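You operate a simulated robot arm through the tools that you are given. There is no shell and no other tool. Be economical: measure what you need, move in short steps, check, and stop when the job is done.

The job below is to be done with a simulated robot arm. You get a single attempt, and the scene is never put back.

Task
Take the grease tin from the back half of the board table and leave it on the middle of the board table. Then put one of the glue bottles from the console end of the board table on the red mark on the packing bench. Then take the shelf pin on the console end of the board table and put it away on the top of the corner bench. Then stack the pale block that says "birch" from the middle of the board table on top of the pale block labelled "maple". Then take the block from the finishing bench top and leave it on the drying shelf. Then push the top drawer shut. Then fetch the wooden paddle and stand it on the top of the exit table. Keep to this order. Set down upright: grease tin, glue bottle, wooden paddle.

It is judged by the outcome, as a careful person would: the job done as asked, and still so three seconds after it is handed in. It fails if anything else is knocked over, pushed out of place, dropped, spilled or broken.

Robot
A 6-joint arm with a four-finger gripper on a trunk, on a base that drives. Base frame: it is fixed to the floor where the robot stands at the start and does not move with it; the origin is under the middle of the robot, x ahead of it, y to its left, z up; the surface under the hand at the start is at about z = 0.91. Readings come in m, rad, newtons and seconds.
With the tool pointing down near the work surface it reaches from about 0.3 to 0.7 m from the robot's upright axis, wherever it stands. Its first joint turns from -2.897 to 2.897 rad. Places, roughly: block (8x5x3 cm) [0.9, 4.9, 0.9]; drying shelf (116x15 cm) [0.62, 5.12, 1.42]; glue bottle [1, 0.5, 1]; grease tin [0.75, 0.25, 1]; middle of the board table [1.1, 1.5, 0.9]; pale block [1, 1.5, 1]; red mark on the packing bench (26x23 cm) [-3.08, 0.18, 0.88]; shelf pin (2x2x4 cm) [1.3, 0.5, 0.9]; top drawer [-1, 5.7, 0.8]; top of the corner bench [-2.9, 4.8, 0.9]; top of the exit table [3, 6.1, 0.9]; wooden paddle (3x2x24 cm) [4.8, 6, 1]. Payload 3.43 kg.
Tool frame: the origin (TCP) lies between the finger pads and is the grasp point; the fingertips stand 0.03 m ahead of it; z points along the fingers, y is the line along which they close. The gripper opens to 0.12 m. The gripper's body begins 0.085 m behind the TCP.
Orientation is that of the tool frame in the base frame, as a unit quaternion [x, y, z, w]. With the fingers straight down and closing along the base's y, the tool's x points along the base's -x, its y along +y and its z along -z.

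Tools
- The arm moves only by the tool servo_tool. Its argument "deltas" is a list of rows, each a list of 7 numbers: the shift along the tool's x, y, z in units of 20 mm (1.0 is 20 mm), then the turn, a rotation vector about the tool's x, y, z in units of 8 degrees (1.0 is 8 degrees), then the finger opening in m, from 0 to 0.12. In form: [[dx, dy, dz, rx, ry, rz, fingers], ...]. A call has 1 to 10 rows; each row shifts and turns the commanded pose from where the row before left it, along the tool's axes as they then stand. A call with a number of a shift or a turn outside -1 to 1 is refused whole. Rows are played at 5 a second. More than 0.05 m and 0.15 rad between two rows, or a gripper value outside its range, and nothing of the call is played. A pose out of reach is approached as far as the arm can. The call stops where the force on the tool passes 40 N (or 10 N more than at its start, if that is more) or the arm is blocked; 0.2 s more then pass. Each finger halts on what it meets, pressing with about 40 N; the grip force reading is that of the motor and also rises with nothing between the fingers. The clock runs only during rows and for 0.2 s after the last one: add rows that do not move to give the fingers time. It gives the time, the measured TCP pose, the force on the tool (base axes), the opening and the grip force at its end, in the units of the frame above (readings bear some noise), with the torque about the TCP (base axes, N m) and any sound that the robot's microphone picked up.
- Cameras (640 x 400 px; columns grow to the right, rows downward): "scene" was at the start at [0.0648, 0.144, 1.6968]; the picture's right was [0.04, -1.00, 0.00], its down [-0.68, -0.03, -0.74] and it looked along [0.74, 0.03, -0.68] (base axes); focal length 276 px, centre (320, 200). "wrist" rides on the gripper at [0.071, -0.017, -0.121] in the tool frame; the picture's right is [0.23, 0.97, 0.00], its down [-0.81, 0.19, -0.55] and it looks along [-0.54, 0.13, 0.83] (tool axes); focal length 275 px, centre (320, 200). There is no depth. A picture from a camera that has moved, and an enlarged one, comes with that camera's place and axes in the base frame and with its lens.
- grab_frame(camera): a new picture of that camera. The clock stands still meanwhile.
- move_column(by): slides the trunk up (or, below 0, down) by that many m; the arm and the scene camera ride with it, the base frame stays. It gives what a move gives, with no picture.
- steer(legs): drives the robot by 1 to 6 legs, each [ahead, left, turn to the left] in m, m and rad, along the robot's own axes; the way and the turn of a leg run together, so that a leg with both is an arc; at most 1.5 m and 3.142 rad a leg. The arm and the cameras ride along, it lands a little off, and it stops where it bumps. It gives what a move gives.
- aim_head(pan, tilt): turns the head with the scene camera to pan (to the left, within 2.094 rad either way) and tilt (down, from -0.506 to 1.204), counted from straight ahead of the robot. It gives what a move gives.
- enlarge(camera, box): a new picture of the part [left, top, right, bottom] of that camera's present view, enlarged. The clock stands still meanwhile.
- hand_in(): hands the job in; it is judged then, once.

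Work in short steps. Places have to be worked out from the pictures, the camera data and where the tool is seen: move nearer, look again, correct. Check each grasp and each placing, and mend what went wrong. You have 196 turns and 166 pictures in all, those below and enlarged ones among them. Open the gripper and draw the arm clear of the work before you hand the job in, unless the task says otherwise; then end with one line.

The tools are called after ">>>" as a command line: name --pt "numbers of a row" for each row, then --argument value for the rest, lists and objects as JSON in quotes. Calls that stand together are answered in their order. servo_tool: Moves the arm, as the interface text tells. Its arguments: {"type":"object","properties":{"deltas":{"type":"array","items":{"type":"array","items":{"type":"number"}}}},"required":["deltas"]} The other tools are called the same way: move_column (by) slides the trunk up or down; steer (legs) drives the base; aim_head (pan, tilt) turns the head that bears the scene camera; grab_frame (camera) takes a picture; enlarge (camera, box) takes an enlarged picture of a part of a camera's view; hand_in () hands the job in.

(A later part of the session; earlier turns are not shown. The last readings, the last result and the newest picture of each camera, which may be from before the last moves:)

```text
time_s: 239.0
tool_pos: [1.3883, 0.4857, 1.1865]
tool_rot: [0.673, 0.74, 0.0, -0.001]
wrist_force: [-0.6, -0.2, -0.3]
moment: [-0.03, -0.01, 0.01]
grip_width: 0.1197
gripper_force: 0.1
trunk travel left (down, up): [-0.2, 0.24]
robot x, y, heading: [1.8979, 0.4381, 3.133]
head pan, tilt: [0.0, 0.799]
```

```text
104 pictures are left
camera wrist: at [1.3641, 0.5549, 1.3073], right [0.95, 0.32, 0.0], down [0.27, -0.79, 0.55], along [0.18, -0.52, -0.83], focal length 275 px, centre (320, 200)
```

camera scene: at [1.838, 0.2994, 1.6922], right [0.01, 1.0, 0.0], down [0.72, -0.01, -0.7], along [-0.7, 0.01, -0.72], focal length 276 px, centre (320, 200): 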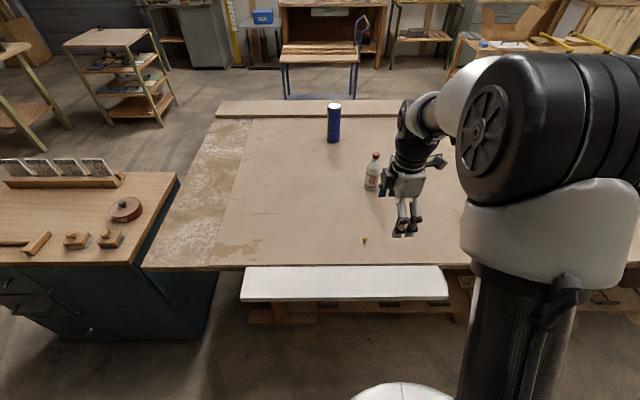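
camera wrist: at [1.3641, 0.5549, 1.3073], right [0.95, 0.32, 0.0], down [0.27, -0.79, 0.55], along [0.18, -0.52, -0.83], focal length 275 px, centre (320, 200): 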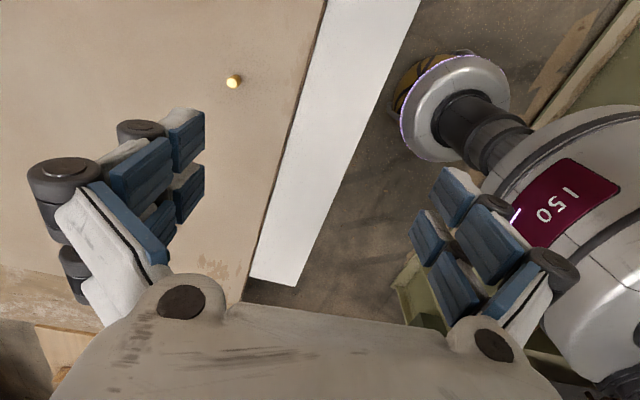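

The pin stands at ≈(1.285, 0.462); D3 bottle is unharmed. Move over it and down for a closer look.

>>> servo_tool --pt "-0.14 -1 0 0 0 0 0.12" --pt "-0.14 -1 0 0 0 0 0.12" --pt "-0.14 -1 0 0 0 0 0.1" --pt "-0.14 -1 0 0 0 0 0.08" --pt "-0.14 -1 0 0 0 0 0.06" --pt "0 -0.25 1 0 0 0 0.06" --pt "0 0 1 0 0 0 0.06" --pt "0 0 1 0 0 0 0.06" --pt "0 0 1 0 0 0 0.06" --pt "0 0 1 0 0 0 0.06"

>>> grab_frame --camera "wrist"

```text
time_s: 241.2
tool_pos: [1.2866, 0.4608, 1.0857]
tool_rot: [0.672, 0.74, 0.0, 0.0]
wrist_force: [0.4, 0.9, -0.2]
moment: [0.02, -0.01, 0.0]
grip_width: 0.0601
gripper_force: 0.0
trunk travel left (down, up): [-0.2, 0.24]
robot x, y, heading: [1.9008, 0.4362, 3.135]
head pan, tilt: [0.0, 0.799]
```

```text
103 pictures are left
camera wrist: at [1.2617, 0.5297, 1.2062], right [0.95, 0.32, 0.0], down [0.27, -0.79, 0.55], along [0.18, -0.52, -0.83], focal length 275 px, centre (320, 200)
```

wrist: 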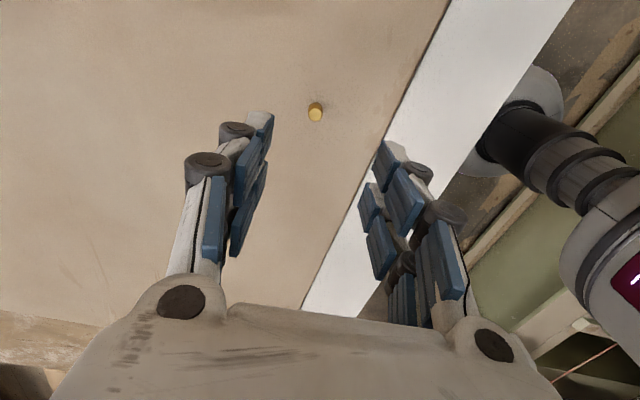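

>>> enlarge --camera "wrist" --box '[280, 85, 350, 130]'

>>> enlarge --camera "scene" --box '[345, 225, 425, 275]'

```text
8.89 times, centred on (315, 108) of wrist
camera zoom: at [1.2617, 0.5297, 1.2062], right [0.95, 0.32, 0.0], down [0.27, -0.79, 0.55], along [0.18, -0.52, -0.83], focal length 2447 px, centre (364, 1022)
```

zoom: 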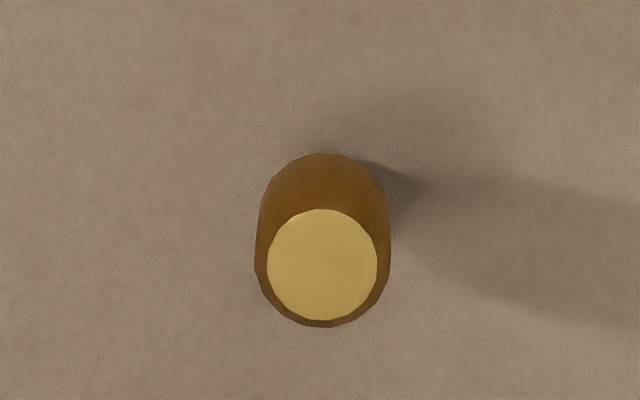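

```text
8.00 times, centred on (385, 250) of scene
camera zoom: at [1.8376, 0.2989, 1.6921], right [0.01, 1.0, 0.0], down [0.72, -0.01, -0.7], along [-0.7, 0.01, -0.72], focal length 2211 px, centre (-200, -200)
```

zoom: 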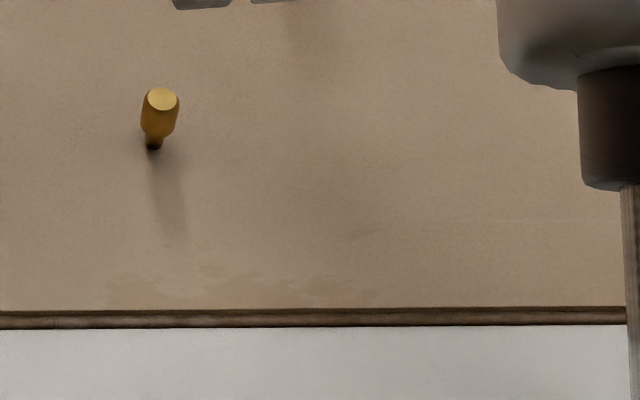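

It's a brass pin standing on its narrow stem, at ≈(1.281, 0.459). Fine-adjust, descend, and close gently.

>>> servo_tool --pt "-0.07 -0.28 0 0 0 0 0.06" --pt "0 0 1 0 0 0 0.06" --pt "0 0 1 0 0 0 0.06" --pt "0 0 1 0 0 0 0.06" --pt "0 0 1 0 0 0 0.06" --pt "0 0 1 0 0 0 0.06" --pt "0 0 1 0 0 0 0.06" --pt "0 0 0.8 0 0 0 0.06"

>>> grab_frame --camera "wrist"

```text
time_s: 243.0
tool_pos: [1.2806, 0.4593, 0.9503]
tool_rot: [0.673, 0.74, 0.0, 0.0]
wrist_force: [0.1, 0.4, -0.7]
moment: [-0.01, -0.04, -0.03]
grip_width: 0.0599
gripper_force: 0.1
trunk travel left (down, up): [-0.2, 0.24]
robot x, y, heading: [1.8994, 0.4357, 3.129]
head pan, tilt: [0.0, 0.799]
```

```text
100 pictures are left
camera wrist: at [1.2562, 0.5283, 1.0711], right [0.95, 0.32, 0.0], down [0.27, -0.79, 0.55], along [0.18, -0.52, -0.83], focal length 275 px, centre (320, 200)
```

wrist: 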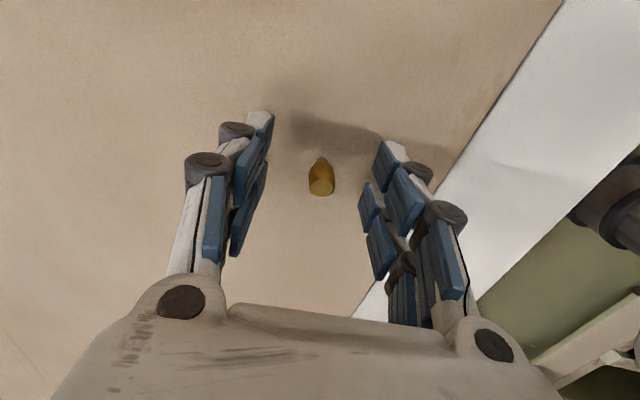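

Centred. Lower 5 mm more and close.

>>> servo_tool --pt "0 0 0.25 0 0 0 0.06" --pt "0 0 0 0 0 0 0.04" --pt "0 0 0 0 0 0 0.03" --pt "0 0 0 0 0 0 0.02" --pt "0 0 0 0 0 0 0.01" --pt "0 0 0 0 0 0 0.0" --pt "0 0 0 0 0 0 0.0" --pt "0 0 0 0 0 0 0.0"

>>> grab_frame --camera "wrist"

```text
time_s: 244.8
tool_pos: [1.2812, 0.4606, 0.9456]
tool_rot: [0.673, 0.74, 0.0, -0.001]
wrist_force: [-0.2, -0.4, 1.5]
moment: [-0.04, -0.01, 0.01]
grip_width: 0.0107
gripper_force: 39.5
trunk travel left (down, up): [-0.2, 0.24]
robot x, y, heading: [1.8949, 0.4425, 3.126]
head pan, tilt: [0.0, 0.799]
```

```text
99 pictures are left
camera wrist: at [1.2561, 0.5292, 1.0669], right [0.95, 0.32, 0.0], down [0.27, -0.79, 0.55], along [0.18, -0.52, -0.83], focal length 275 px, centre (320, 200)
```

wrist: 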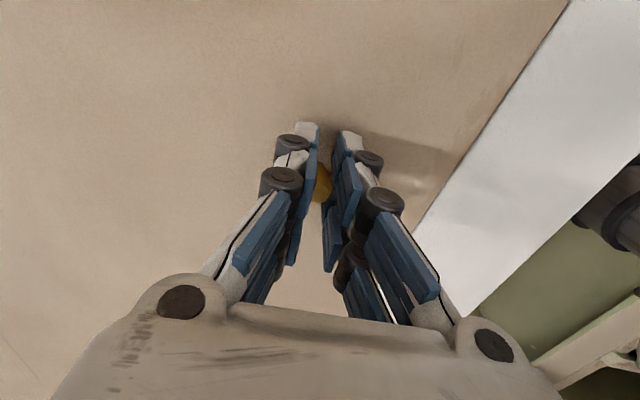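

Gripped at 1.1 cm. Lift and check.

>>> servo_tool --pt "0 0 -0.5 0 0 0 0.0" --pt "0 0 -1 0 0 0 0.0" --pt "0 0 -1 0 0 0 0.0" --pt "0 0 -1 0 0 0 0.0" --pt "0 0.5 -1 0 0 0 0.0" --pt "0 1 -1 0 0 0 0.0" --pt "0 1 -1 0 0 0 0.0" --pt "0 1 -1 0 0 0 0.0" --pt "0 1 -1 0 0 0 0.0" --pt "0 1 -1 0 0 0 0.0"

>>> servo_tool --pt "0 1 -1 0 0 0 0.0" --pt "0 1 -1 0 0 0 0.0" --pt "0 1 -1 0 0 0 0.0" --pt "0 0 -1 0 0 0 0.0"

>>> grab_frame --camera "wrist"

```text
time_s: 247.0
tool_pos: [1.3889, 0.4709, 1.1363]
tool_rot: [0.672, 0.741, 0.0, 0.0]
wrist_force: [1.3, 1.1, 0.8]
moment: [0.0, 0.03, -0.01]
grip_width: 0.0119
gripper_force: 40.6
trunk travel left (down, up): [-0.2, 0.24]
robot x, y, heading: [1.8968, 0.4334, 3.13]
head pan, tilt: [0.0, 0.799]
```

```text
time_s: 248.0
tool_pos: [1.4478, 0.4753, 1.2142]
tool_rot: [0.673, 0.739, 0.0, 0.0]
wrist_force: [-1.2, 0.2, 0.2]
moment: [0.02, -0.02, 0.01]
grip_width: 0.0122
gripper_force: 39.7
trunk travel left (down, up): [-0.2, 0.24]
robot x, y, heading: [1.9015, 0.4402, 3.129]
head pan, tilt: [0.0, 0.799]
```

```text
98 pictures are left
camera wrist: at [1.4237, 0.5449, 1.3355], right [0.95, 0.32, 0.0], down [0.27, -0.79, 0.55], along [0.18, -0.52, -0.83], focal length 275 px, centre (320, 200)
```

wrist: 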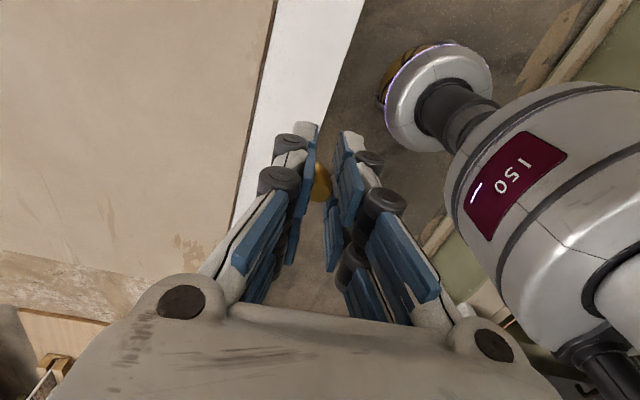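

>>> enlarge --camera "wrist" --box '[270, 110, 390, 230]'

>>> aim_head --pan -1.2 --tilt 0.35

>>> grab_frame --camera "scene"

```text
3.33 times, centred on (330, 170) of wrist
camera zoom: at [1.4237, 0.5449, 1.3355], right [0.95, 0.32, 0.0], down [0.27, -0.79, 0.55], along [0.18, -0.52, -0.83], focal length 918 px, centre (287, 300)
```

zoom: 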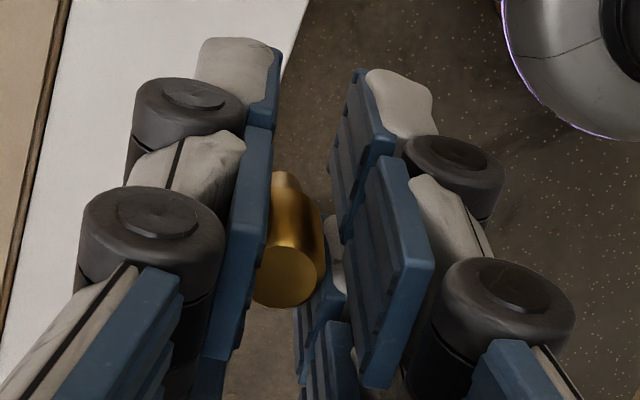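

```text
time_s: 249.4
tool_pos: [1.4483, 0.4768, 1.2151]
tool_rot: [0.673, 0.74, 0.0, 0.0]
wrist_force: [0.1, -0.6, -1.2]
moment: [0.0, 0.03, -0.04]
grip_width: 0.0121
gripper_force: 39.8
trunk travel left (down, up): [-0.2, 0.24]
robot x, y, heading: [1.8982, 0.4394, 3.128]
head pan, tilt: [-1.201, 0.351]
```

```text
96 pictures are left
camera scene: at [1.8857, 0.3852, 1.7318], right [0.94, 0.35, 0.0], down [0.12, -0.32, -0.94], along [-0.33, 0.88, -0.34], focal length 276 px, centre (320, 200)
```

scene: 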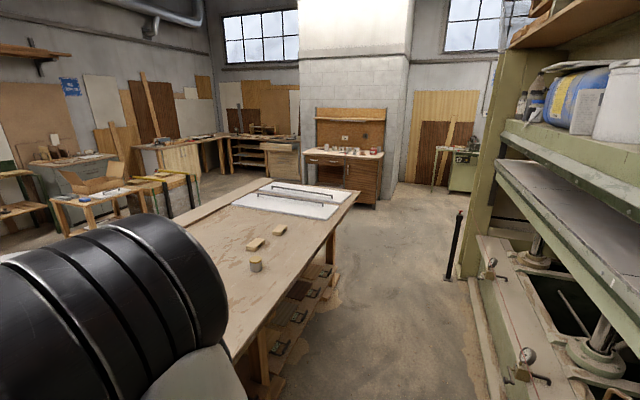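

Pin is held firmly. I turn to +y and drive up the passage to y≈3.8.

>>> steer --legs '[[0, 0, -1.558], [1.5, 0, 0], [1.5, 0, 0], [0.4, 0, 0]]'

>>> aim_head --pan 1.3 --tilt 0.35

>>> grab_frame --camera "scene"

>>> aim_head --pan 0.4 --tilt 0.35

>>> grab_frame --camera "scene"

```text
time_s: 269.9
tool_pos: [2.0724, 4.3037, 1.2145]
tool_rot: [0.999, 0.04, 0.0, 0.0]
wrist_force: [0.4, -1.0, 0.2]
moment: [-0.06, 0.01, 0.04]
grip_width: 0.0122
gripper_force: 40.2
trunk travel left (down, up): [-0.2, 0.24]
robot x, y, heading: [2.024, 3.8529, 1.543]
head pan, tilt: [-1.201, 0.351]
```

```text
time_s: 272.1
tool_pos: [2.0724, 4.3025, 1.2152]
tool_rot: [0.999, 0.039, 0.0, 0.0]
wrist_force: [-1.0, -0.3, 0.1]
moment: [0.03, 0.0, 0.0]
grip_width: 0.0122
gripper_force: 40.1
trunk travel left (down, up): [-0.2, 0.24]
robot x, y, heading: [2.0249, 3.8568, 1.542]
head pan, tilt: [1.3, 0.351]
```

```text
95 pictures are left
camera scene: at [1.799, 3.8652, 1.7318], right [0.29, 0.96, 0.0], down [0.33, -0.1, -0.94], along [-0.9, 0.28, -0.34], focal length 276 px, centre (320, 200)
```

scene: 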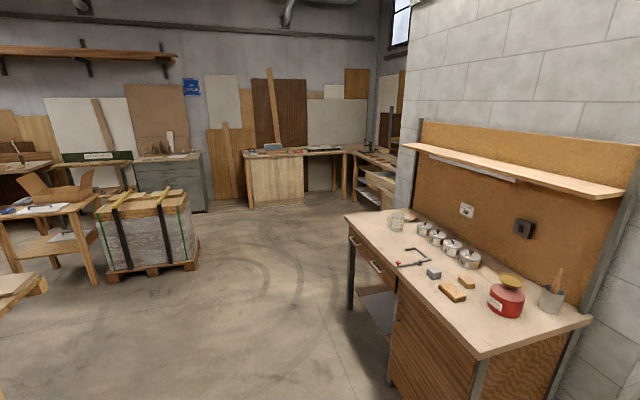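

```text
time_s: 273.3
tool_pos: [2.0724, 4.3029, 1.2151]
tool_rot: [0.999, 0.039, 0.001, 0.0]
wrist_force: [-0.3, -0.2, -0.5]
moment: [-0.03, 0.01, 0.0]
grip_width: 0.012
gripper_force: 40.0
trunk travel left (down, up): [-0.2, 0.24]
robot x, y, heading: [2.0272, 3.8547, 1.542]
head pan, tilt: [0.4, 0.351]
```

```text
94 pictures are left
camera scene: at [1.8539, 3.9245, 1.7318], right [0.93, 0.37, 0.0], down [0.13, -0.32, -0.94], along [-0.34, 0.87, -0.34], focal length 276 px, centre (320, 200)
```

scene: 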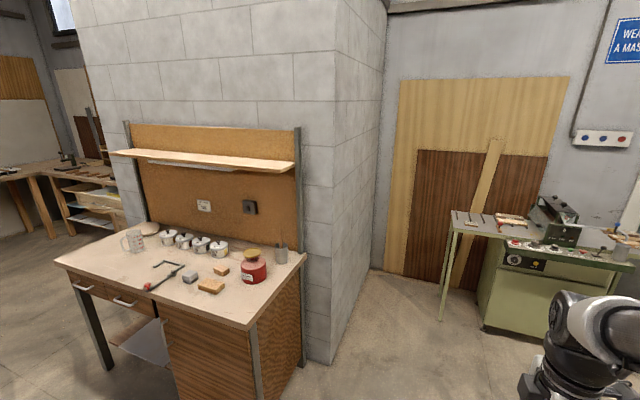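

Corner bench is in the far corner at left. I turn to -x and drive along y≈4.05 to x≈-0.9.

>>> steer --legs '[[0, 0, 1.6], [0, -0.17, 0], [1.5, 0, 0], [1.4, 0, 0]]'

>>> aim_head --pan -0.2 --tilt 0.5

>>> grab_frame --camera "scene"

```text
time_s: 292.4
tool_pos: [-1.3396, 4.1424, 1.2149]
tool_rot: [0.684, 0.73, 0.001, -0.001]
wrist_force: [-0.5, 0.0, -0.4]
moment: [-0.02, -0.01, 0.0]
grip_width: 0.0122
gripper_force: 40.0
trunk travel left (down, up): [-0.2, 0.24]
robot x, y, heading: [-0.8917, 4.0884, 3.098]
head pan, tilt: [0.4, 0.351]
```

```text
time_s: 293.4
tool_pos: [-1.3402, 4.1423, 1.2145]
tool_rot: [0.683, 0.73, 0.001, 0.0]
wrist_force: [0.2, 0.6, 0.0]
moment: [0.02, 0.02, -0.05]
grip_width: 0.0119
gripper_force: 39.8
trunk travel left (down, up): [-0.2, 0.24]
robot x, y, heading: [-0.8921, 4.0905, 3.103]
head pan, tilt: [-0.201, 0.499]
```

```text
93 pictures are left
camera scene: at [-0.9638, 3.9716, 1.7181], right [0.24, 0.97, 0.0], down [0.46, -0.11, -0.88], along [-0.85, 0.21, -0.48], focal length 276 px, centre (320, 200)
```

scene: 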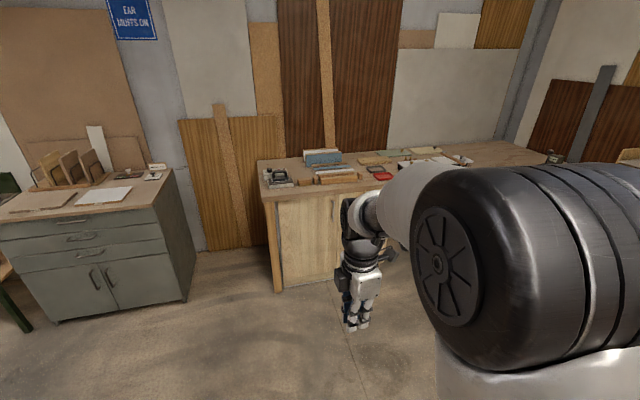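

The corner bench's front edge is x≈-2.64, from y≈4.0. I drive closer to see its top.

>>> steer --legs '[[0, 0, 0.04], [1.1, -0.4, 0]]'

>>> aim_head --pan 0.0 --tilt 0.7

>>> grab_frame --camera "scene"

>>> grab_frame --camera "wrist"

```text
time_s: 299.7
tool_pos: [-2.4501, 4.5057, 1.2154]
tool_rot: [0.665, 0.747, 0.0, 0.0]
wrist_force: [0.3, -0.4, -1.0]
moment: [-0.02, -0.01, 0.0]
grip_width: 0.0122
gripper_force: 40.0
trunk travel left (down, up): [-0.2, 0.24]
robot x, y, heading: [-1.9989, 4.4794, -3.124]
head pan, tilt: [-0.201, 0.499]
```

```text
time_s: 300.4
tool_pos: [-2.4492, 4.5062, 1.2148]
tool_rot: [0.664, 0.748, 0.001, 0.0]
wrist_force: [0.2, -0.3, -0.4]
moment: [-0.03, 0.02, -0.03]
grip_width: 0.0122
gripper_force: 40.4
trunk travel left (down, up): [-0.2, 0.24]
robot x, y, heading: [-2.0037, 4.4795, -3.133]
head pan, tilt: [0.0, 0.7]
```

```text
92 pictures are left
camera scene: at [-2.0601, 4.3378, 1.7005], right [-0.01, 1.0, 0.0], down [0.64, 0.01, -0.77], along [-0.77, -0.01, -0.64], focal length 276 px, centre (320, 200)
```

scene: 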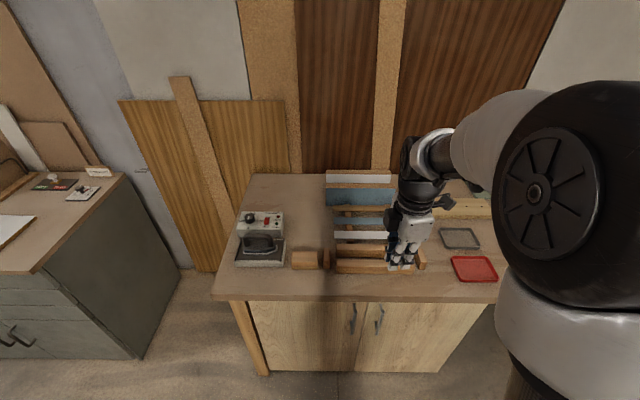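

```text
91 pictures are left
camera wrist: at [-2.4754, 4.5745, 1.3357], right [0.94, 0.34, 0.0], down [0.29, -0.78, 0.55], along [0.19, -0.52, -0.83], focal length 275 px, centre (320, 200)
```

wrist: 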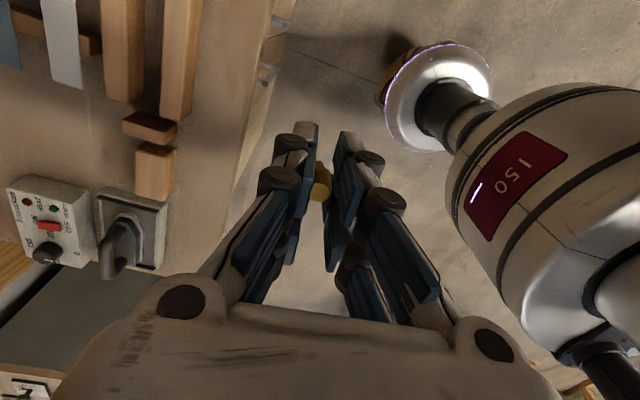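

Need a free spot; slide right (+y) 0.45 to view the rest of the top.

>>> steer --legs '[[0, -0.45, -0.01]]'

>>> grab_frame --camera "scene"

>>> grab_frame --camera "wrist"

```text
time_s: 303.2
tool_pos: [-2.4535, 4.9575, 1.215]
tool_rot: [0.667, 0.745, -0.001, 0.0]
wrist_force: [-0.1, 0.3, -0.7]
moment: [-0.01, 0.02, -0.05]
grip_width: 0.0122
gripper_force: 39.5
trunk travel left (down, up): [-0.2, 0.24]
robot x, y, heading: [-2.0025, 4.9251, -3.135]
head pan, tilt: [0.0, 0.7]
```

```text
90 pictures are left
camera scene: at [-2.0654, 4.7878, 1.7005], right [-0.01, 1.0, 0.0], down [0.64, 0.0, -0.76], along [-0.76, -0.01, -0.64], focal length 276 px, centre (320, 200)
```

scene: 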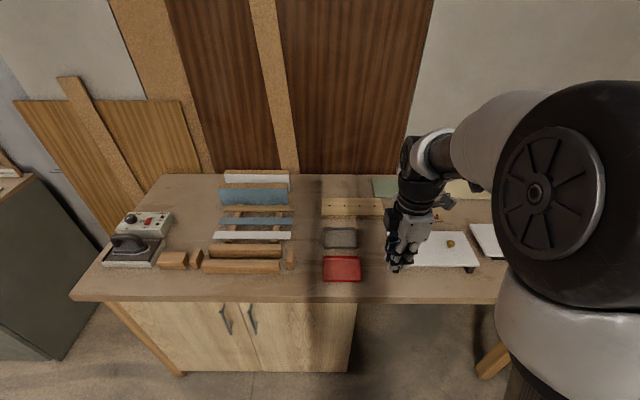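

```text
89 pictures are left
camera wrist: at [-2.4795, 5.0266, 1.3356], right [0.94, 0.34, 0.0], down [0.28, -0.78, 0.55], along [0.19, -0.52, -0.83], focal length 275 px, centre (320, 200)
```

wrist: 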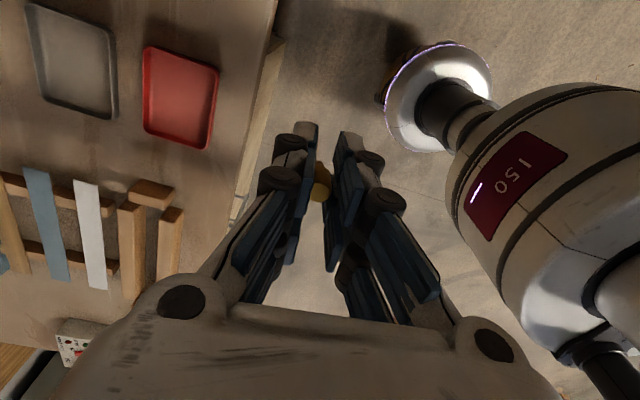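

A free gap lies between the rack and the trays at about (-2.76, 4.735). Move in.

>>> steer --legs '[[0.2, 0.225, -0.004]]'

>>> grab_frame --camera "wrist"

>>> grab_frame --camera "scene"

```text
time_s: 305.2
tool_pos: [-2.6524, 4.7352, 1.2148]
tool_rot: [0.669, 0.743, 0.0, 0.0]
wrist_force: [-0.5, -0.7, 0.0]
moment: [0.04, 0.0, 0.0]
grip_width: 0.0121
gripper_force: 40.0
trunk travel left (down, up): [-0.2, 0.24]
robot x, y, heading: [-2.2017, 4.6999, 3.139]
head pan, tilt: [0.0, 0.7]
```

```text
88 pictures are left
camera wrist: at [-2.6773, 4.8025, 1.3356], right [0.94, 0.33, 0.0], down [0.28, -0.79, 0.55], along [0.18, -0.52, -0.83], focal length 275 px, centre (320, 200)
```

wrist: 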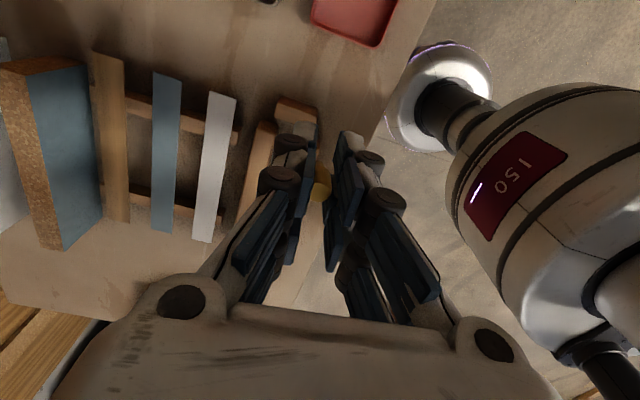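

```text
87 pictures are left
camera scene: at [-2.2654, 4.5599, 1.7003], right [0.0, 1.0, 0.0], down [0.64, 0.0, -0.76], along [-0.76, 0.0, -0.64], focal length 276 px, centre (320, 200)
```

scene: 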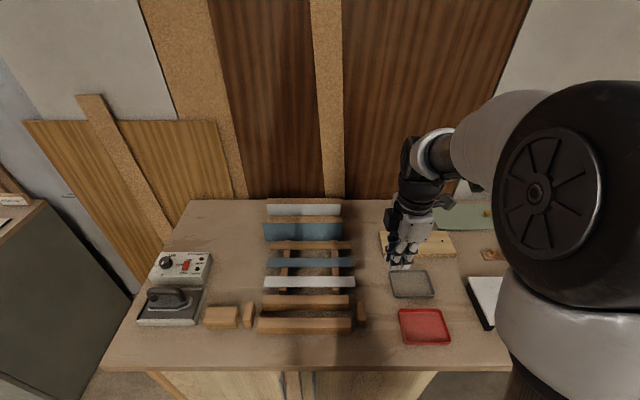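

>>> servo_tool --pt "0.15 -0.89 0.5 0 0 0 0.0" --pt "0.15 -0.89 0.5 0 0 0 0.0" --pt "0.15 -0.89 0.5 0 0 0 0.0" --pt "0.15 -0.89 0.5 0 0 0 0.0" --pt "0.15 -0.89 0.5 0 0 0 0.0" --pt "0.15 -0.89 1 0 0 0 0.0" --pt "0 0 1 0 0 0 0.0" --pt "0 0 1 0 0 0 0.0"

>>> grab_frame --camera "wrist"

>>> enlarge --camera "scene" --box '[300, 220, 460, 350]'

```text
time_s: 307.0
tool_pos: [-2.762, 4.7414, 1.1059]
tool_rot: [0.669, 0.743, 0.0, -0.001]
wrist_force: [-0.3, -0.2, -0.1]
moment: [0.01, 0.0, 0.0]
grip_width: 0.0119
gripper_force: 40.2
trunk travel left (down, up): [-0.2, 0.24]
robot x, y, heading: [-2.205, 4.7015, 3.141]
head pan, tilt: [0.0, 0.7]
```

```text
86 pictures are left
camera wrist: at [-2.7859, 4.8104, 1.2259], right [0.94, 0.33, 0.0], down [0.28, -0.79, 0.55], along [0.18, -0.52, -0.83], focal length 275 px, centre (320, 200)
```

wrist: 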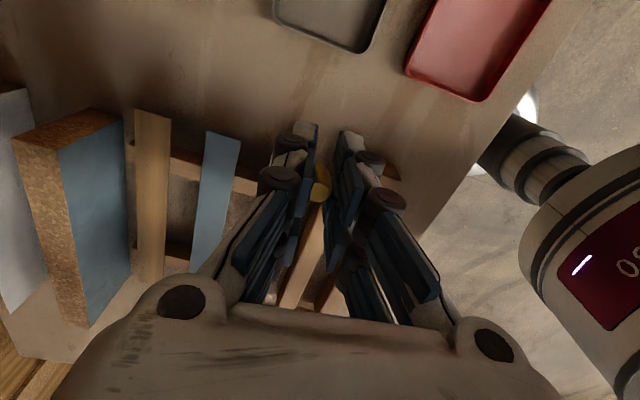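

```text
3.08 times, centred on (380, 285) of scene
camera zoom: at [-2.2655, 4.5607, 1.7003], right [0.0, 1.0, 0.0], down [0.64, 0.0, -0.76], along [-0.76, 0.0, -0.64], focal length 850 px, centre (135, -62)
```

zoom: 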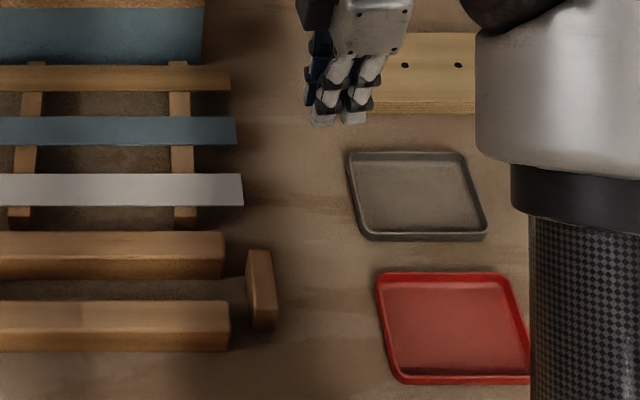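

Projected landing point is in the free gap. Descend.

>>> servo_tool --pt "0 0 1 0 0 0 0.0" --pt "0 0 1 0 0 0 0.0" --pt "0 0 1 0 0 0 0.0" --pt "0 0 1 0 0 0 0.0" --pt "0 0 1 0 0 0 0.0" --pt "0 0 1 0 0 0 0.0" --pt "0 0 1 0 0 0 0.0" --pt "0 0 0.4 0 0 0 0.0"

>>> grab_frame --camera "wrist"

```text
time_s: 308.8
tool_pos: [-2.7601, 4.7415, 0.956]
tool_rot: [0.669, 0.743, 0.0, -0.002]
wrist_force: [0.0, -0.1, 0.7]
moment: [-0.03, -0.02, 0.0]
grip_width: 0.0121
gripper_force: 40.4
trunk travel left (down, up): [-0.2, 0.24]
robot x, y, heading: [-2.2025, 4.6993, 3.143]
head pan, tilt: [0.0, 0.7]
```

```text
84 pictures are left
camera wrist: at [-2.7847, 4.8103, 1.0773], right [0.94, 0.33, 0.0], down [0.28, -0.79, 0.55], along [0.18, -0.52, -0.83], focal length 275 px, centre (320, 200)
```

wrist: 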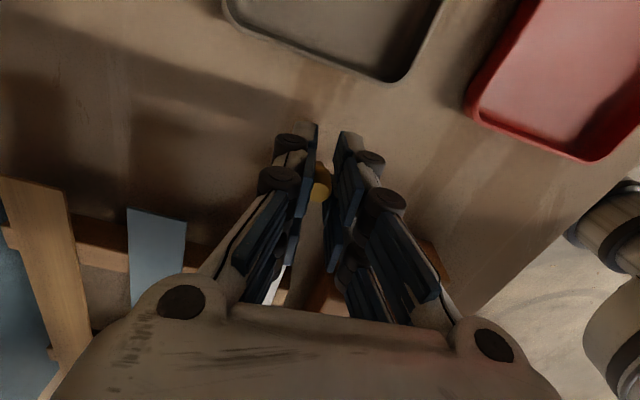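

Continue in small steps until contact.

>>> servo_tool --pt "0 0 0.2 0 0 0 0.0" --pt "0 0 0.2 0 0 0 0.0" --pt "0 0 0.1 0 0 0 0.0" --pt "0 0 0 0 0 0 0.0"

```text
time_s: 309.8
tool_pos: [-2.7601, 4.7408, 0.9468]
tool_rot: [0.669, 0.743, 0.001, -0.001]
wrist_force: [-0.3, -0.2, 0.9]
moment: [-0.01, -0.02, -0.01]
grip_width: 0.0123
gripper_force: 39.8
trunk travel left (down, up): [-0.2, 0.24]
robot x, y, heading: [-2.2044, 4.6971, 3.144]
head pan, tilt: [0.0, 0.7]
```

>>> servo_tool --pt "0 0 0.2 0 0 0 0.0" --pt "0 0 0.15 0 0 0 0.0" --pt "0 0 0 0 0 0 0.0"

```text
time_s: 310.6
tool_pos: [-2.7612, 4.7416, 0.9394]
tool_rot: [0.669, 0.743, 0.001, -0.001]
wrist_force: [0.0, 0.4, 0.7]
moment: [-0.01, -0.02, 0.02]
grip_width: 0.0119
gripper_force: 40.0
trunk travel left (down, up): [-0.2, 0.24]
robot x, y, heading: [-2.1984, 4.6971, 3.142]
head pan, tilt: [0.0, 0.7]
```

>>> servo_tool --pt "0 0 0.15 0 0 0 0.0" --pt "0 0 0.15 0 0 0 0.0" --pt "0 0 0 0 0 0 0.0"

>>> enlarge --camera "wrist" --box '[250, 100, 400, 220]'

```text
time_s: 311.4
tool_pos: [-2.7591, 4.7412, 0.935]
tool_rot: [0.67, 0.743, -0.001, -0.001]
wrist_force: [1.2, 0.0, 18.4]
moment: [-0.09, -0.06, 0.0]
grip_width: 0.012
gripper_force: 40.3
trunk travel left (down, up): [-0.2, 0.24]
robot x, y, heading: [-2.2026, 4.6988, 3.144]
head pan, tilt: [0.0, 0.7]
```

```text
3.33 times, centred on (325, 160) of wrist
camera zoom: at [-2.7844, 4.8103, 1.0559], right [0.94, 0.33, 0.0], down [0.28, -0.79, 0.55], along [0.18, -0.52, -0.83], focal length 918 px, centre (303, 333)
```

zoom: 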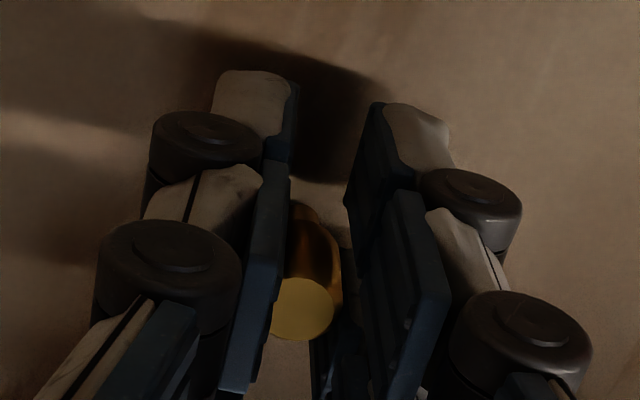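

Contact. Release slowly and lift straight up.

>>> servo_tool --pt "0 0 -0.1 0 0 0 0.014" --pt "0 0 0 0 0 0 0.02" --pt "0 0 0 0 0 0 0.03" --pt "0 0 0 0 0 0 0.04" --pt "0 0 0 0 0 0 0.05" --pt "0 0 -1 0 0 0 0.05" --pt "0 0 -1 0 0 0 0.05" --pt "0 0 -1 0 0 0 0.05" --pt "0 0 -1 0 0 0 0.05" --pt "0 0 -1 0 0 0 0.05"

>>> grab_frame --camera "wrist"

```text
time_s: 313.6
tool_pos: [-2.7602, 4.7399, 1.0373]
tool_rot: [0.669, 0.743, 0.001, -0.001]
wrist_force: [-0.1, -0.2, 0.0]
moment: [0.03, -0.03, -0.01]
grip_width: 0.0501
gripper_force: 0.1
trunk travel left (down, up): [-0.2, 0.24]
robot x, y, heading: [-2.2064, 4.6994, 3.141]
head pan, tilt: [0.0, 0.7]
```

```text
82 pictures are left
camera wrist: at [-2.7852, 4.8097, 1.1581], right [0.94, 0.33, 0.0], down [0.27, -0.79, 0.55], along [0.18, -0.52, -0.83], focal length 275 px, centre (320, 200)
```

wrist: 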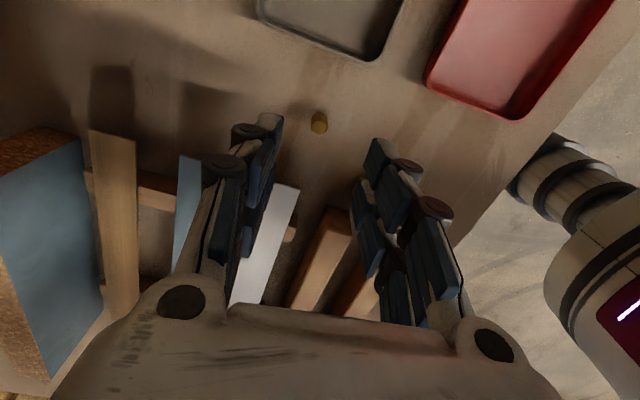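

The pin stands on the bench. Raise and draw in, then drive back to the table's rear side for the blocks.

>>> servo_tool --pt "0 0 -1 0 0 0 0.05" --pt "0 0 -1 0 0 0 0.05" --pt "0 0 -1 0 0 0 0.05" --pt "0 1 -1 0 0 0 0.05" --pt "0 1 -1 0 0 0 0.05" --pt "0 1 -1 0 0 0 0.05" --pt "0 1 -1 0 0 0 0.05" --pt "0 1 -1 0 0 0 0.05"

>>> steer --legs '[[-1.3, 0.6, 0], [-1.4, 0, 0], [-1.35, 0, 0]]'

```text
time_s: 315.4
tool_pos: [-2.6568, 4.7511, 1.1952]
tool_rot: [0.67, 0.743, 0.001, -0.001]
wrist_force: [0.5, 0.0, -0.2]
moment: [0.01, 0.0, -0.01]
grip_width: 0.0501
gripper_force: 0.0
trunk travel left (down, up): [-0.2, 0.24]
robot x, y, heading: [-2.2027, 4.7007, 3.138]
head pan, tilt: [0.0, 0.7]
```

```text
time_s: 335.3
tool_pos: [1.3534, 4.1656, 1.1945]
tool_rot: [0.657, 0.754, 0.002, -0.001]
wrist_force: [0.4, 0.2, -1.2]
moment: [0.0, 0.01, -0.02]
grip_width: 0.0499
gripper_force: 0.0
trunk travel left (down, up): [-0.2, 0.24]
robot x, y, heading: [1.8103, 4.1306, -3.106]
head pan, tilt: [0.0, 0.7]
```

>>> steer --legs '[[-0.06, 0, -0.036], [0, 1.2, 0], [0, 1.2, 0]]'

>>> aim_head --pan 0.0 --tilt 0.9

>>> grab_frame --camera "scene"

```text
time_s: 347.8
tool_pos: [1.4351, 1.7419, 1.1943]
tool_rot: [0.658, 0.753, 0.001, -0.001]
wrist_force: [0.7, 0.2, -0.5]
moment: [0.0, -0.01, -0.02]
grip_width: 0.0498
gripper_force: 0.1
trunk travel left (down, up): [-0.2, 0.24]
robot x, y, heading: [1.8933, 1.706, -3.108]
head pan, tilt: [0.0, 0.7]
```

```text
time_s: 348.5
tool_pos: [1.4346, 1.7419, 1.1949]
tool_rot: [0.658, 0.753, 0.0, -0.002]
wrist_force: [-0.4, -0.5, -0.3]
moment: [0.0, -0.03, -0.03]
grip_width: 0.0498
gripper_force: 0.1
trunk travel left (down, up): [-0.2, 0.24]
robot x, y, heading: [1.8946, 1.6992, -3.116]
head pan, tilt: [0.0, 0.901]
```

```text
81 pictures are left
camera scene: at [1.8445, 1.5637, 1.6843], right [-0.03, 1.0, 0.0], down [0.78, 0.02, -0.62], along [-0.62, -0.02, -0.78], focal length 276 px, centre (320, 200)
```

scene: 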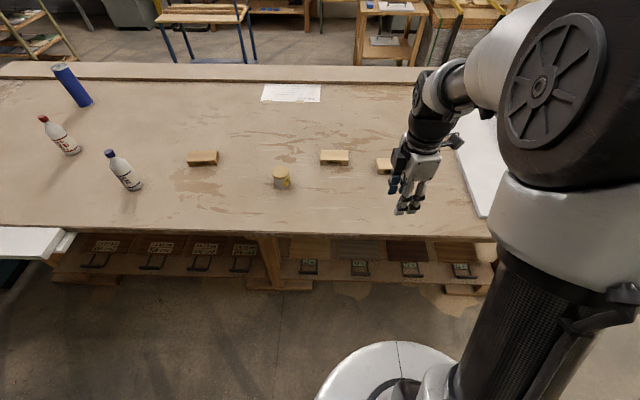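

>>> enlarge --camera "scene" --box '[310, 140, 400, 180]'

>>> enlarge --camera "scene" --box '[170, 140, 240, 180]'

```text
7.11 times, centred on (355, 160) of scene
camera zoom: at [1.8445, 1.5637, 1.6843], right [-0.03, 1.0, 0.0], down [0.78, 0.02, -0.62], along [-0.62, -0.02, -0.78], focal length 1966 px, centre (71, 484)
```

zoom: 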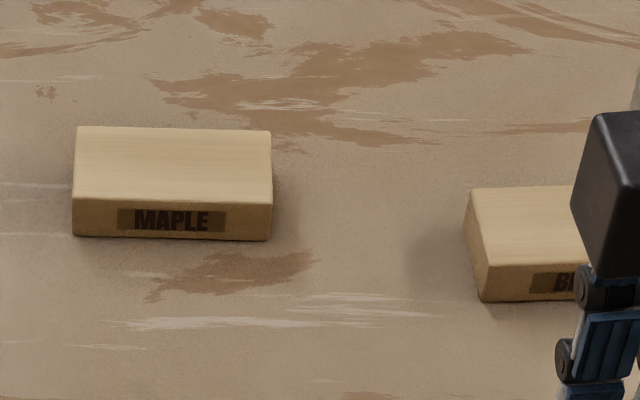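

```text
9.14 times, centred on (205, 160) of scene
camera zoom: at [1.8445, 1.5637, 1.6843], right [-0.03, 1.0, 0.0], down [0.78, 0.02, -0.62], along [-0.62, -0.02, -0.78], focal length 2527 px, centre (1371, 566)
```

zoom: 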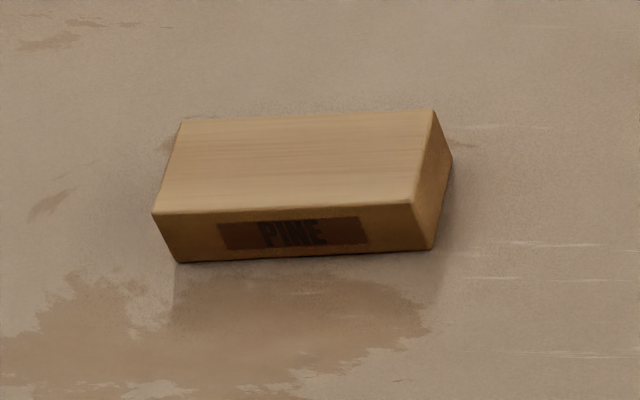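

Maple (10.8×5.7×3.4 cm) at ≈(1.03,1.594); the right block starting with "B" (birch) ≈(1.075,1.813); the third is pine. Move in, square the tool up, and look from the wrist.

>>> steer --legs '[[0.2, -0.06, -0.028]]'

>>> servo_tool --pt "0 -1 0 0 0 0 0.1" --pt "0 -1 0 0 0 0 0.12" --pt "0 -1 0 0 0 0.6 0.12"

>>> grab_frame --camera "wrist"

```text
time_s: 350.1
tool_pos: [1.2353, 1.8112, 1.1958]
tool_rot: [0.668, 0.744, 0.0, 0.0]
wrist_force: [0.0, -0.3, -0.9]
moment: [0.0, -0.03, -0.05]
grip_width: 0.0501
gripper_force: 0.0
trunk travel left (down, up): [-0.2, 0.24]
robot x, y, heading: [1.6933, 1.7607, -3.138]
head pan, tilt: [0.0, 0.901]
```

```text
time_s: 350.9
tool_pos: [1.1746, 1.8067, 1.1957]
tool_rot: [0.699, 0.715, 0.001, 0.0]
wrist_force: [0.6, 0.4, 0.2]
moment: [-0.01, -0.05, 0.0]
grip_width: 0.1045
gripper_force: 0.0
trunk travel left (down, up): [-0.2, 0.24]
robot x, y, heading: [1.6902, 1.7614, -3.144]
head pan, tilt: [0.0, 0.901]
```

```text
78 pictures are left
camera wrist: at [1.1559, 1.8763, 1.3162], right [0.97, 0.25, 0.0], down [0.21, -0.81, 0.55], along [0.14, -0.53, -0.83], focal length 275 px, centre (320, 200)
```

wrist: 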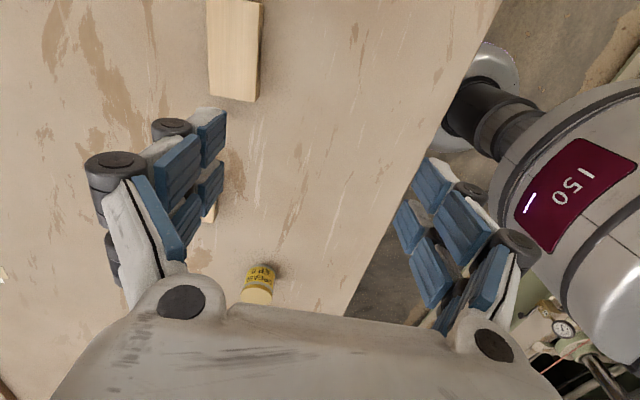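

Birch measured: centre ≈(1.064,1.821), yaw ≈3°. Move above and partly down.

>>> servo_tool --pt "0.14 -0.92 1 0 0 0 0.12" --pt "0.14 -0.92 1 0 0 0 0.12" --pt "0.14 -0.92 1 0 0 0 0.12" --pt "0.14 -0.92 1 0 0 0 0.12" --pt "0.14 -0.92 1 0 0 0 0.12" --pt "0.14 -0.92 1 0 0 -0.2 0.12"

>>> grab_frame --camera "wrist"

```text
time_s: 352.4
tool_pos: [1.0657, 1.8199, 1.0758]
tool_rot: [0.689, 0.724, 0.0, 0.0]
wrist_force: [0.3, 0.6, -0.3]
moment: [0.0, -0.02, -0.01]
grip_width: 0.12
gripper_force: 0.0
trunk travel left (down, up): [-0.2, 0.24]
robot x, y, heading: [1.6931, 1.7618, -3.145]
head pan, tilt: [0.0, 0.901]
```

```text
77 pictures are left
camera wrist: at [1.0442, 1.8898, 1.196], right [0.96, 0.28, 0.0], down [0.23, -0.8, 0.55], along [0.15, -0.53, -0.83], focal length 275 px, centre (320, 200)
```

wrist: 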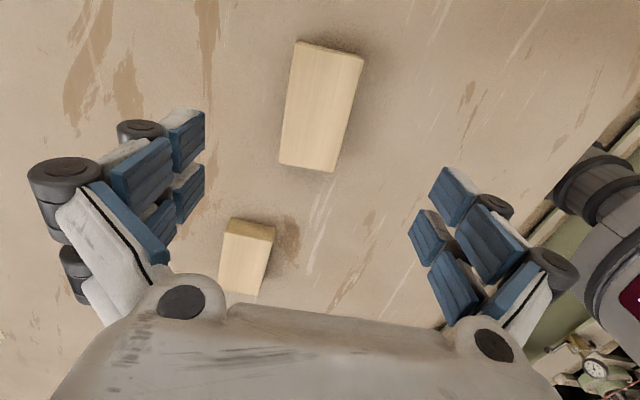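

Aligned within a few mm. Descend and grip.

>>> servo_tool --pt "0.25 -0.28 1 0 0 0 0.12" --pt "0 0 1 0 0 0 0.12" --pt "0 0 1 0 0 0 0.12" --pt "0 0 1 0 0 0 0.12" --pt "0 0 1 0 0 0 0.12" --pt "0 0 1 0 0 0 0.12" --pt "0 0 0.45 0 0 0 0.12" --pt "0 0 0 0 0 0 0.09" --pt "0 0 0 0 0 0 0.07" --pt "0 0 0 0 0 0 0.05"

>>> servo_tool --pt "0 0 0 0 0 0 0.03" --pt "0 0 0 0 0 0 0.03" --pt "0 0 0 0 0 0 0.03"

>>> grab_frame --camera "wrist"

```text
time_s: 354.6
tool_pos: [1.0596, 1.8249, 0.9462]
tool_rot: [0.688, 0.726, 0.0, -0.001]
wrist_force: [-0.2, -0.6, -0.4]
moment: [-0.01, 0.02, -0.01]
grip_width: 0.0729
gripper_force: 2.8
trunk travel left (down, up): [-0.2, 0.24]
robot x, y, heading: [1.6944, 1.7631, -3.144]
head pan, tilt: [0.0, 0.901]
```

```text
time_s: 355.4
tool_pos: [1.0584, 1.8247, 0.9461]
tool_rot: [0.688, 0.726, 0.0, -0.001]
wrist_force: [-0.1, -0.1, 1.9]
moment: [0.07, 0.0, -0.02]
grip_width: 0.0591
gripper_force: 39.8
trunk travel left (down, up): [-0.2, 0.24]
robot x, y, heading: [1.6959, 1.7611, -3.14]
head pan, tilt: [0.0, 0.901]
```

```text
76 pictures are left
camera wrist: at [1.0374, 1.8952, 1.0666], right [0.96, 0.28, 0.0], down [0.23, -0.8, 0.55], along [0.15, -0.53, -0.83], focal length 275 px, centre (320, 200)
```

wrist: 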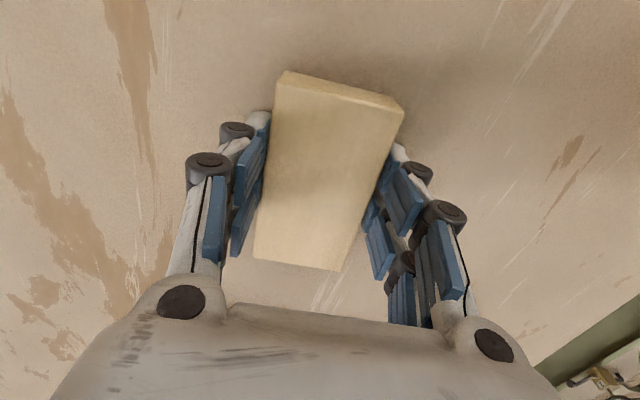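

Birch is gripped. Lift 0.14 m, slide the robot 0.22 m left (-y) over maple, and look.

>>> servo_tool --pt "0 0 -0.5 0 0 0 0.03" --pt "0 0 -1 0 0 0 0.03" --pt "0 0 -1 0 0 0 0.03" --pt "0 0 -1 0 0 0 0.03" --pt "0 0 -1 0 0 0 0.03" --pt "0 0 -1 0 0 0 0.03" --pt "0 0 -1 0 0 0 0.03" --pt "0 0 -0.5 0 0 0 0.03"

>>> steer --legs '[[0.0, 0.16, 0.0]]'

>>> grab_frame --camera "wrist"

>>> grab_frame --camera "scene"

```text
time_s: 357.1
tool_pos: [1.0589, 1.8237, 1.0862]
tool_rot: [0.688, 0.725, 0.0, 0.0]
wrist_force: [0.1, 0.3, -1.5]
moment: [0.02, 0.0, -0.02]
grip_width: 0.0595
gripper_force: 39.6
trunk travel left (down, up): [-0.2, 0.24]
robot x, y, heading: [1.6903, 1.7586, -3.138]
head pan, tilt: [0.0, 0.901]
```

```text
time_s: 358.6
tool_pos: [1.0598, 1.6644, 1.0853]
tool_rot: [0.689, 0.725, 0.001, -0.001]
wrist_force: [0.0, -1.3, -1.1]
moment: [0.07, 0.01, 0.06]
grip_width: 0.0593
gripper_force: 39.7
trunk travel left (down, up): [-0.2, 0.24]
robot x, y, heading: [1.6944, 1.5996, -3.141]
head pan, tilt: [0.0, 0.901]
```

```text
75 pictures are left
camera wrist: at [1.0384, 1.7341, 1.2072], right [0.96, 0.28, 0.0], down [0.23, -0.8, 0.55], along [0.15, -0.53, -0.83], focal length 275 px, centre (320, 200)
```

wrist: 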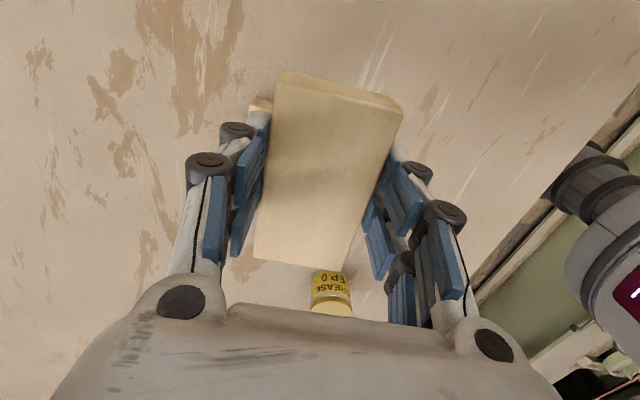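

```text
74 pictures are left
camera scene: at [1.64, 1.4613, 1.6841], right [0.0, 1.0, 0.0], down [0.78, 0.0, -0.62], along [-0.62, 0.0, -0.78], focal length 276 px, centre (320, 200)
```

scene: 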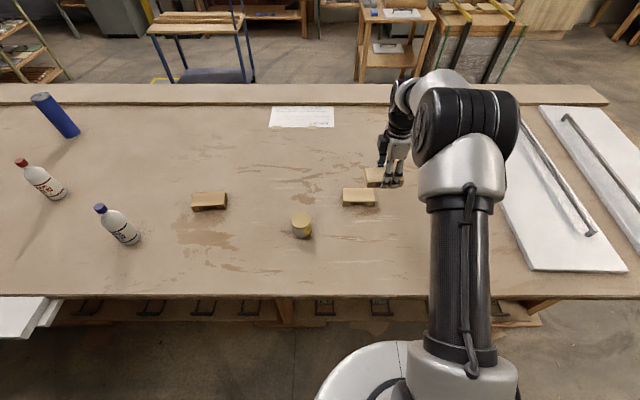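

Zoom on maple from the scene camera for an accurate position.

>>> enlarge --camera "scene" --box '[320, 150, 420, 215]'

```text
6.15 times, centred on (370, 182) of scene
camera zoom: at [1.64, 1.4613, 1.6841], right [0.0, 1.0, 0.0], down [0.78, 0.0, -0.62], along [-0.62, 0.0, -0.78], focal length 1701 px, centre (12, 308)
```

zoom: 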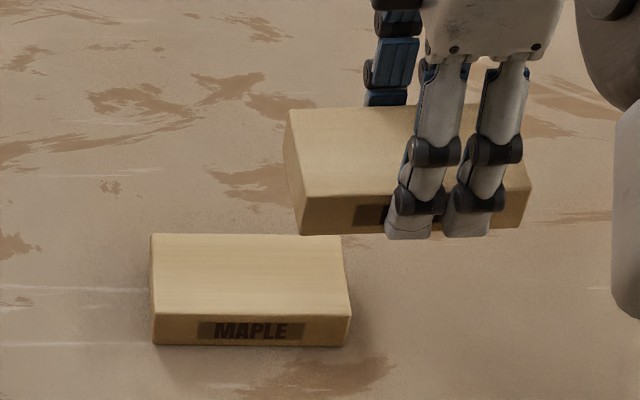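

Maple centre ≈(1.028,1.595), birch must move by about (-0.033,-0.064) and turn ~3.7° clockwise. Do it and descend partway.

>>> servo_tool --pt "-0.78 -0.45 0 0 0 0 0.03" --pt "-0.78 -0.45 0 0 0 0 0.03" --pt "-0.78 -0.45 0 0 0 0 0.03" --pt "-0.78 -0.45 0 0 0 0.4 0.03" --pt "0 0 1 0 0 0 0.03" --pt "0 0 1 0 0 0 0.03" --pt "0 0 1 0 0 0 0.03"

>>> enlarge --camera "scene" --box '[320, 150, 420, 215]'

>>> grab_frame --camera "wrist"

```text
time_s: 360.2
tool_pos: [1.0234, 1.6006, 1.0252]
tool_rot: [0.709, 0.705, 0.0, -0.001]
wrist_force: [-0.7, 0.3, -1.6]
moment: [0.01, -0.05, 0.0]
grip_width: 0.0594
gripper_force: 40.6
trunk travel left (down, up): [-0.2, 0.24]
robot x, y, heading: [1.6946, 1.6011, -3.141]
head pan, tilt: [0.0, 0.901]
```

```text
6.15 times, centred on (370, 182) of scene
camera zoom: at [1.6395, 1.4626, 1.6842], right [0.0, 1.0, 0.0], down [0.78, 0.0, -0.62], along [-0.62, 0.0, -0.78], focal length 1701 px, centre (12, 308)
```

zoom: 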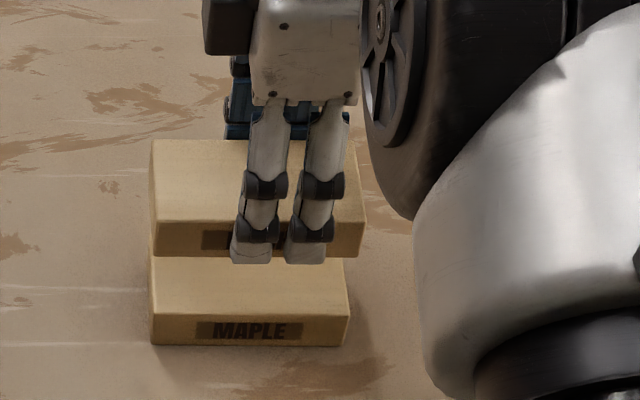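

```text
71 pictures are left
camera wrist: at [1.0076, 1.6721, 1.1459], right [0.97, 0.22, 0.0], down [0.19, -0.81, 0.55], along [0.12, -0.54, -0.83], focal length 275 px, centre (320, 200)
```

wrist: 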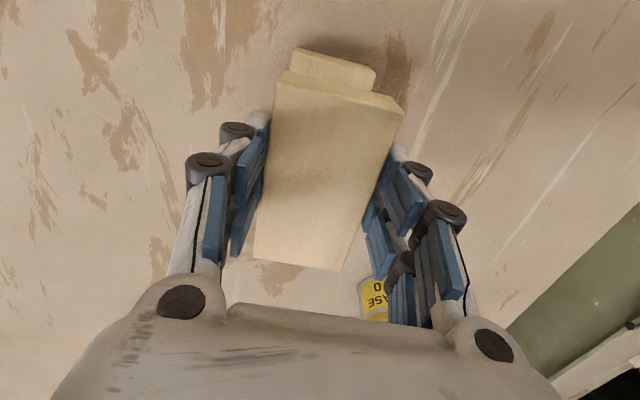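

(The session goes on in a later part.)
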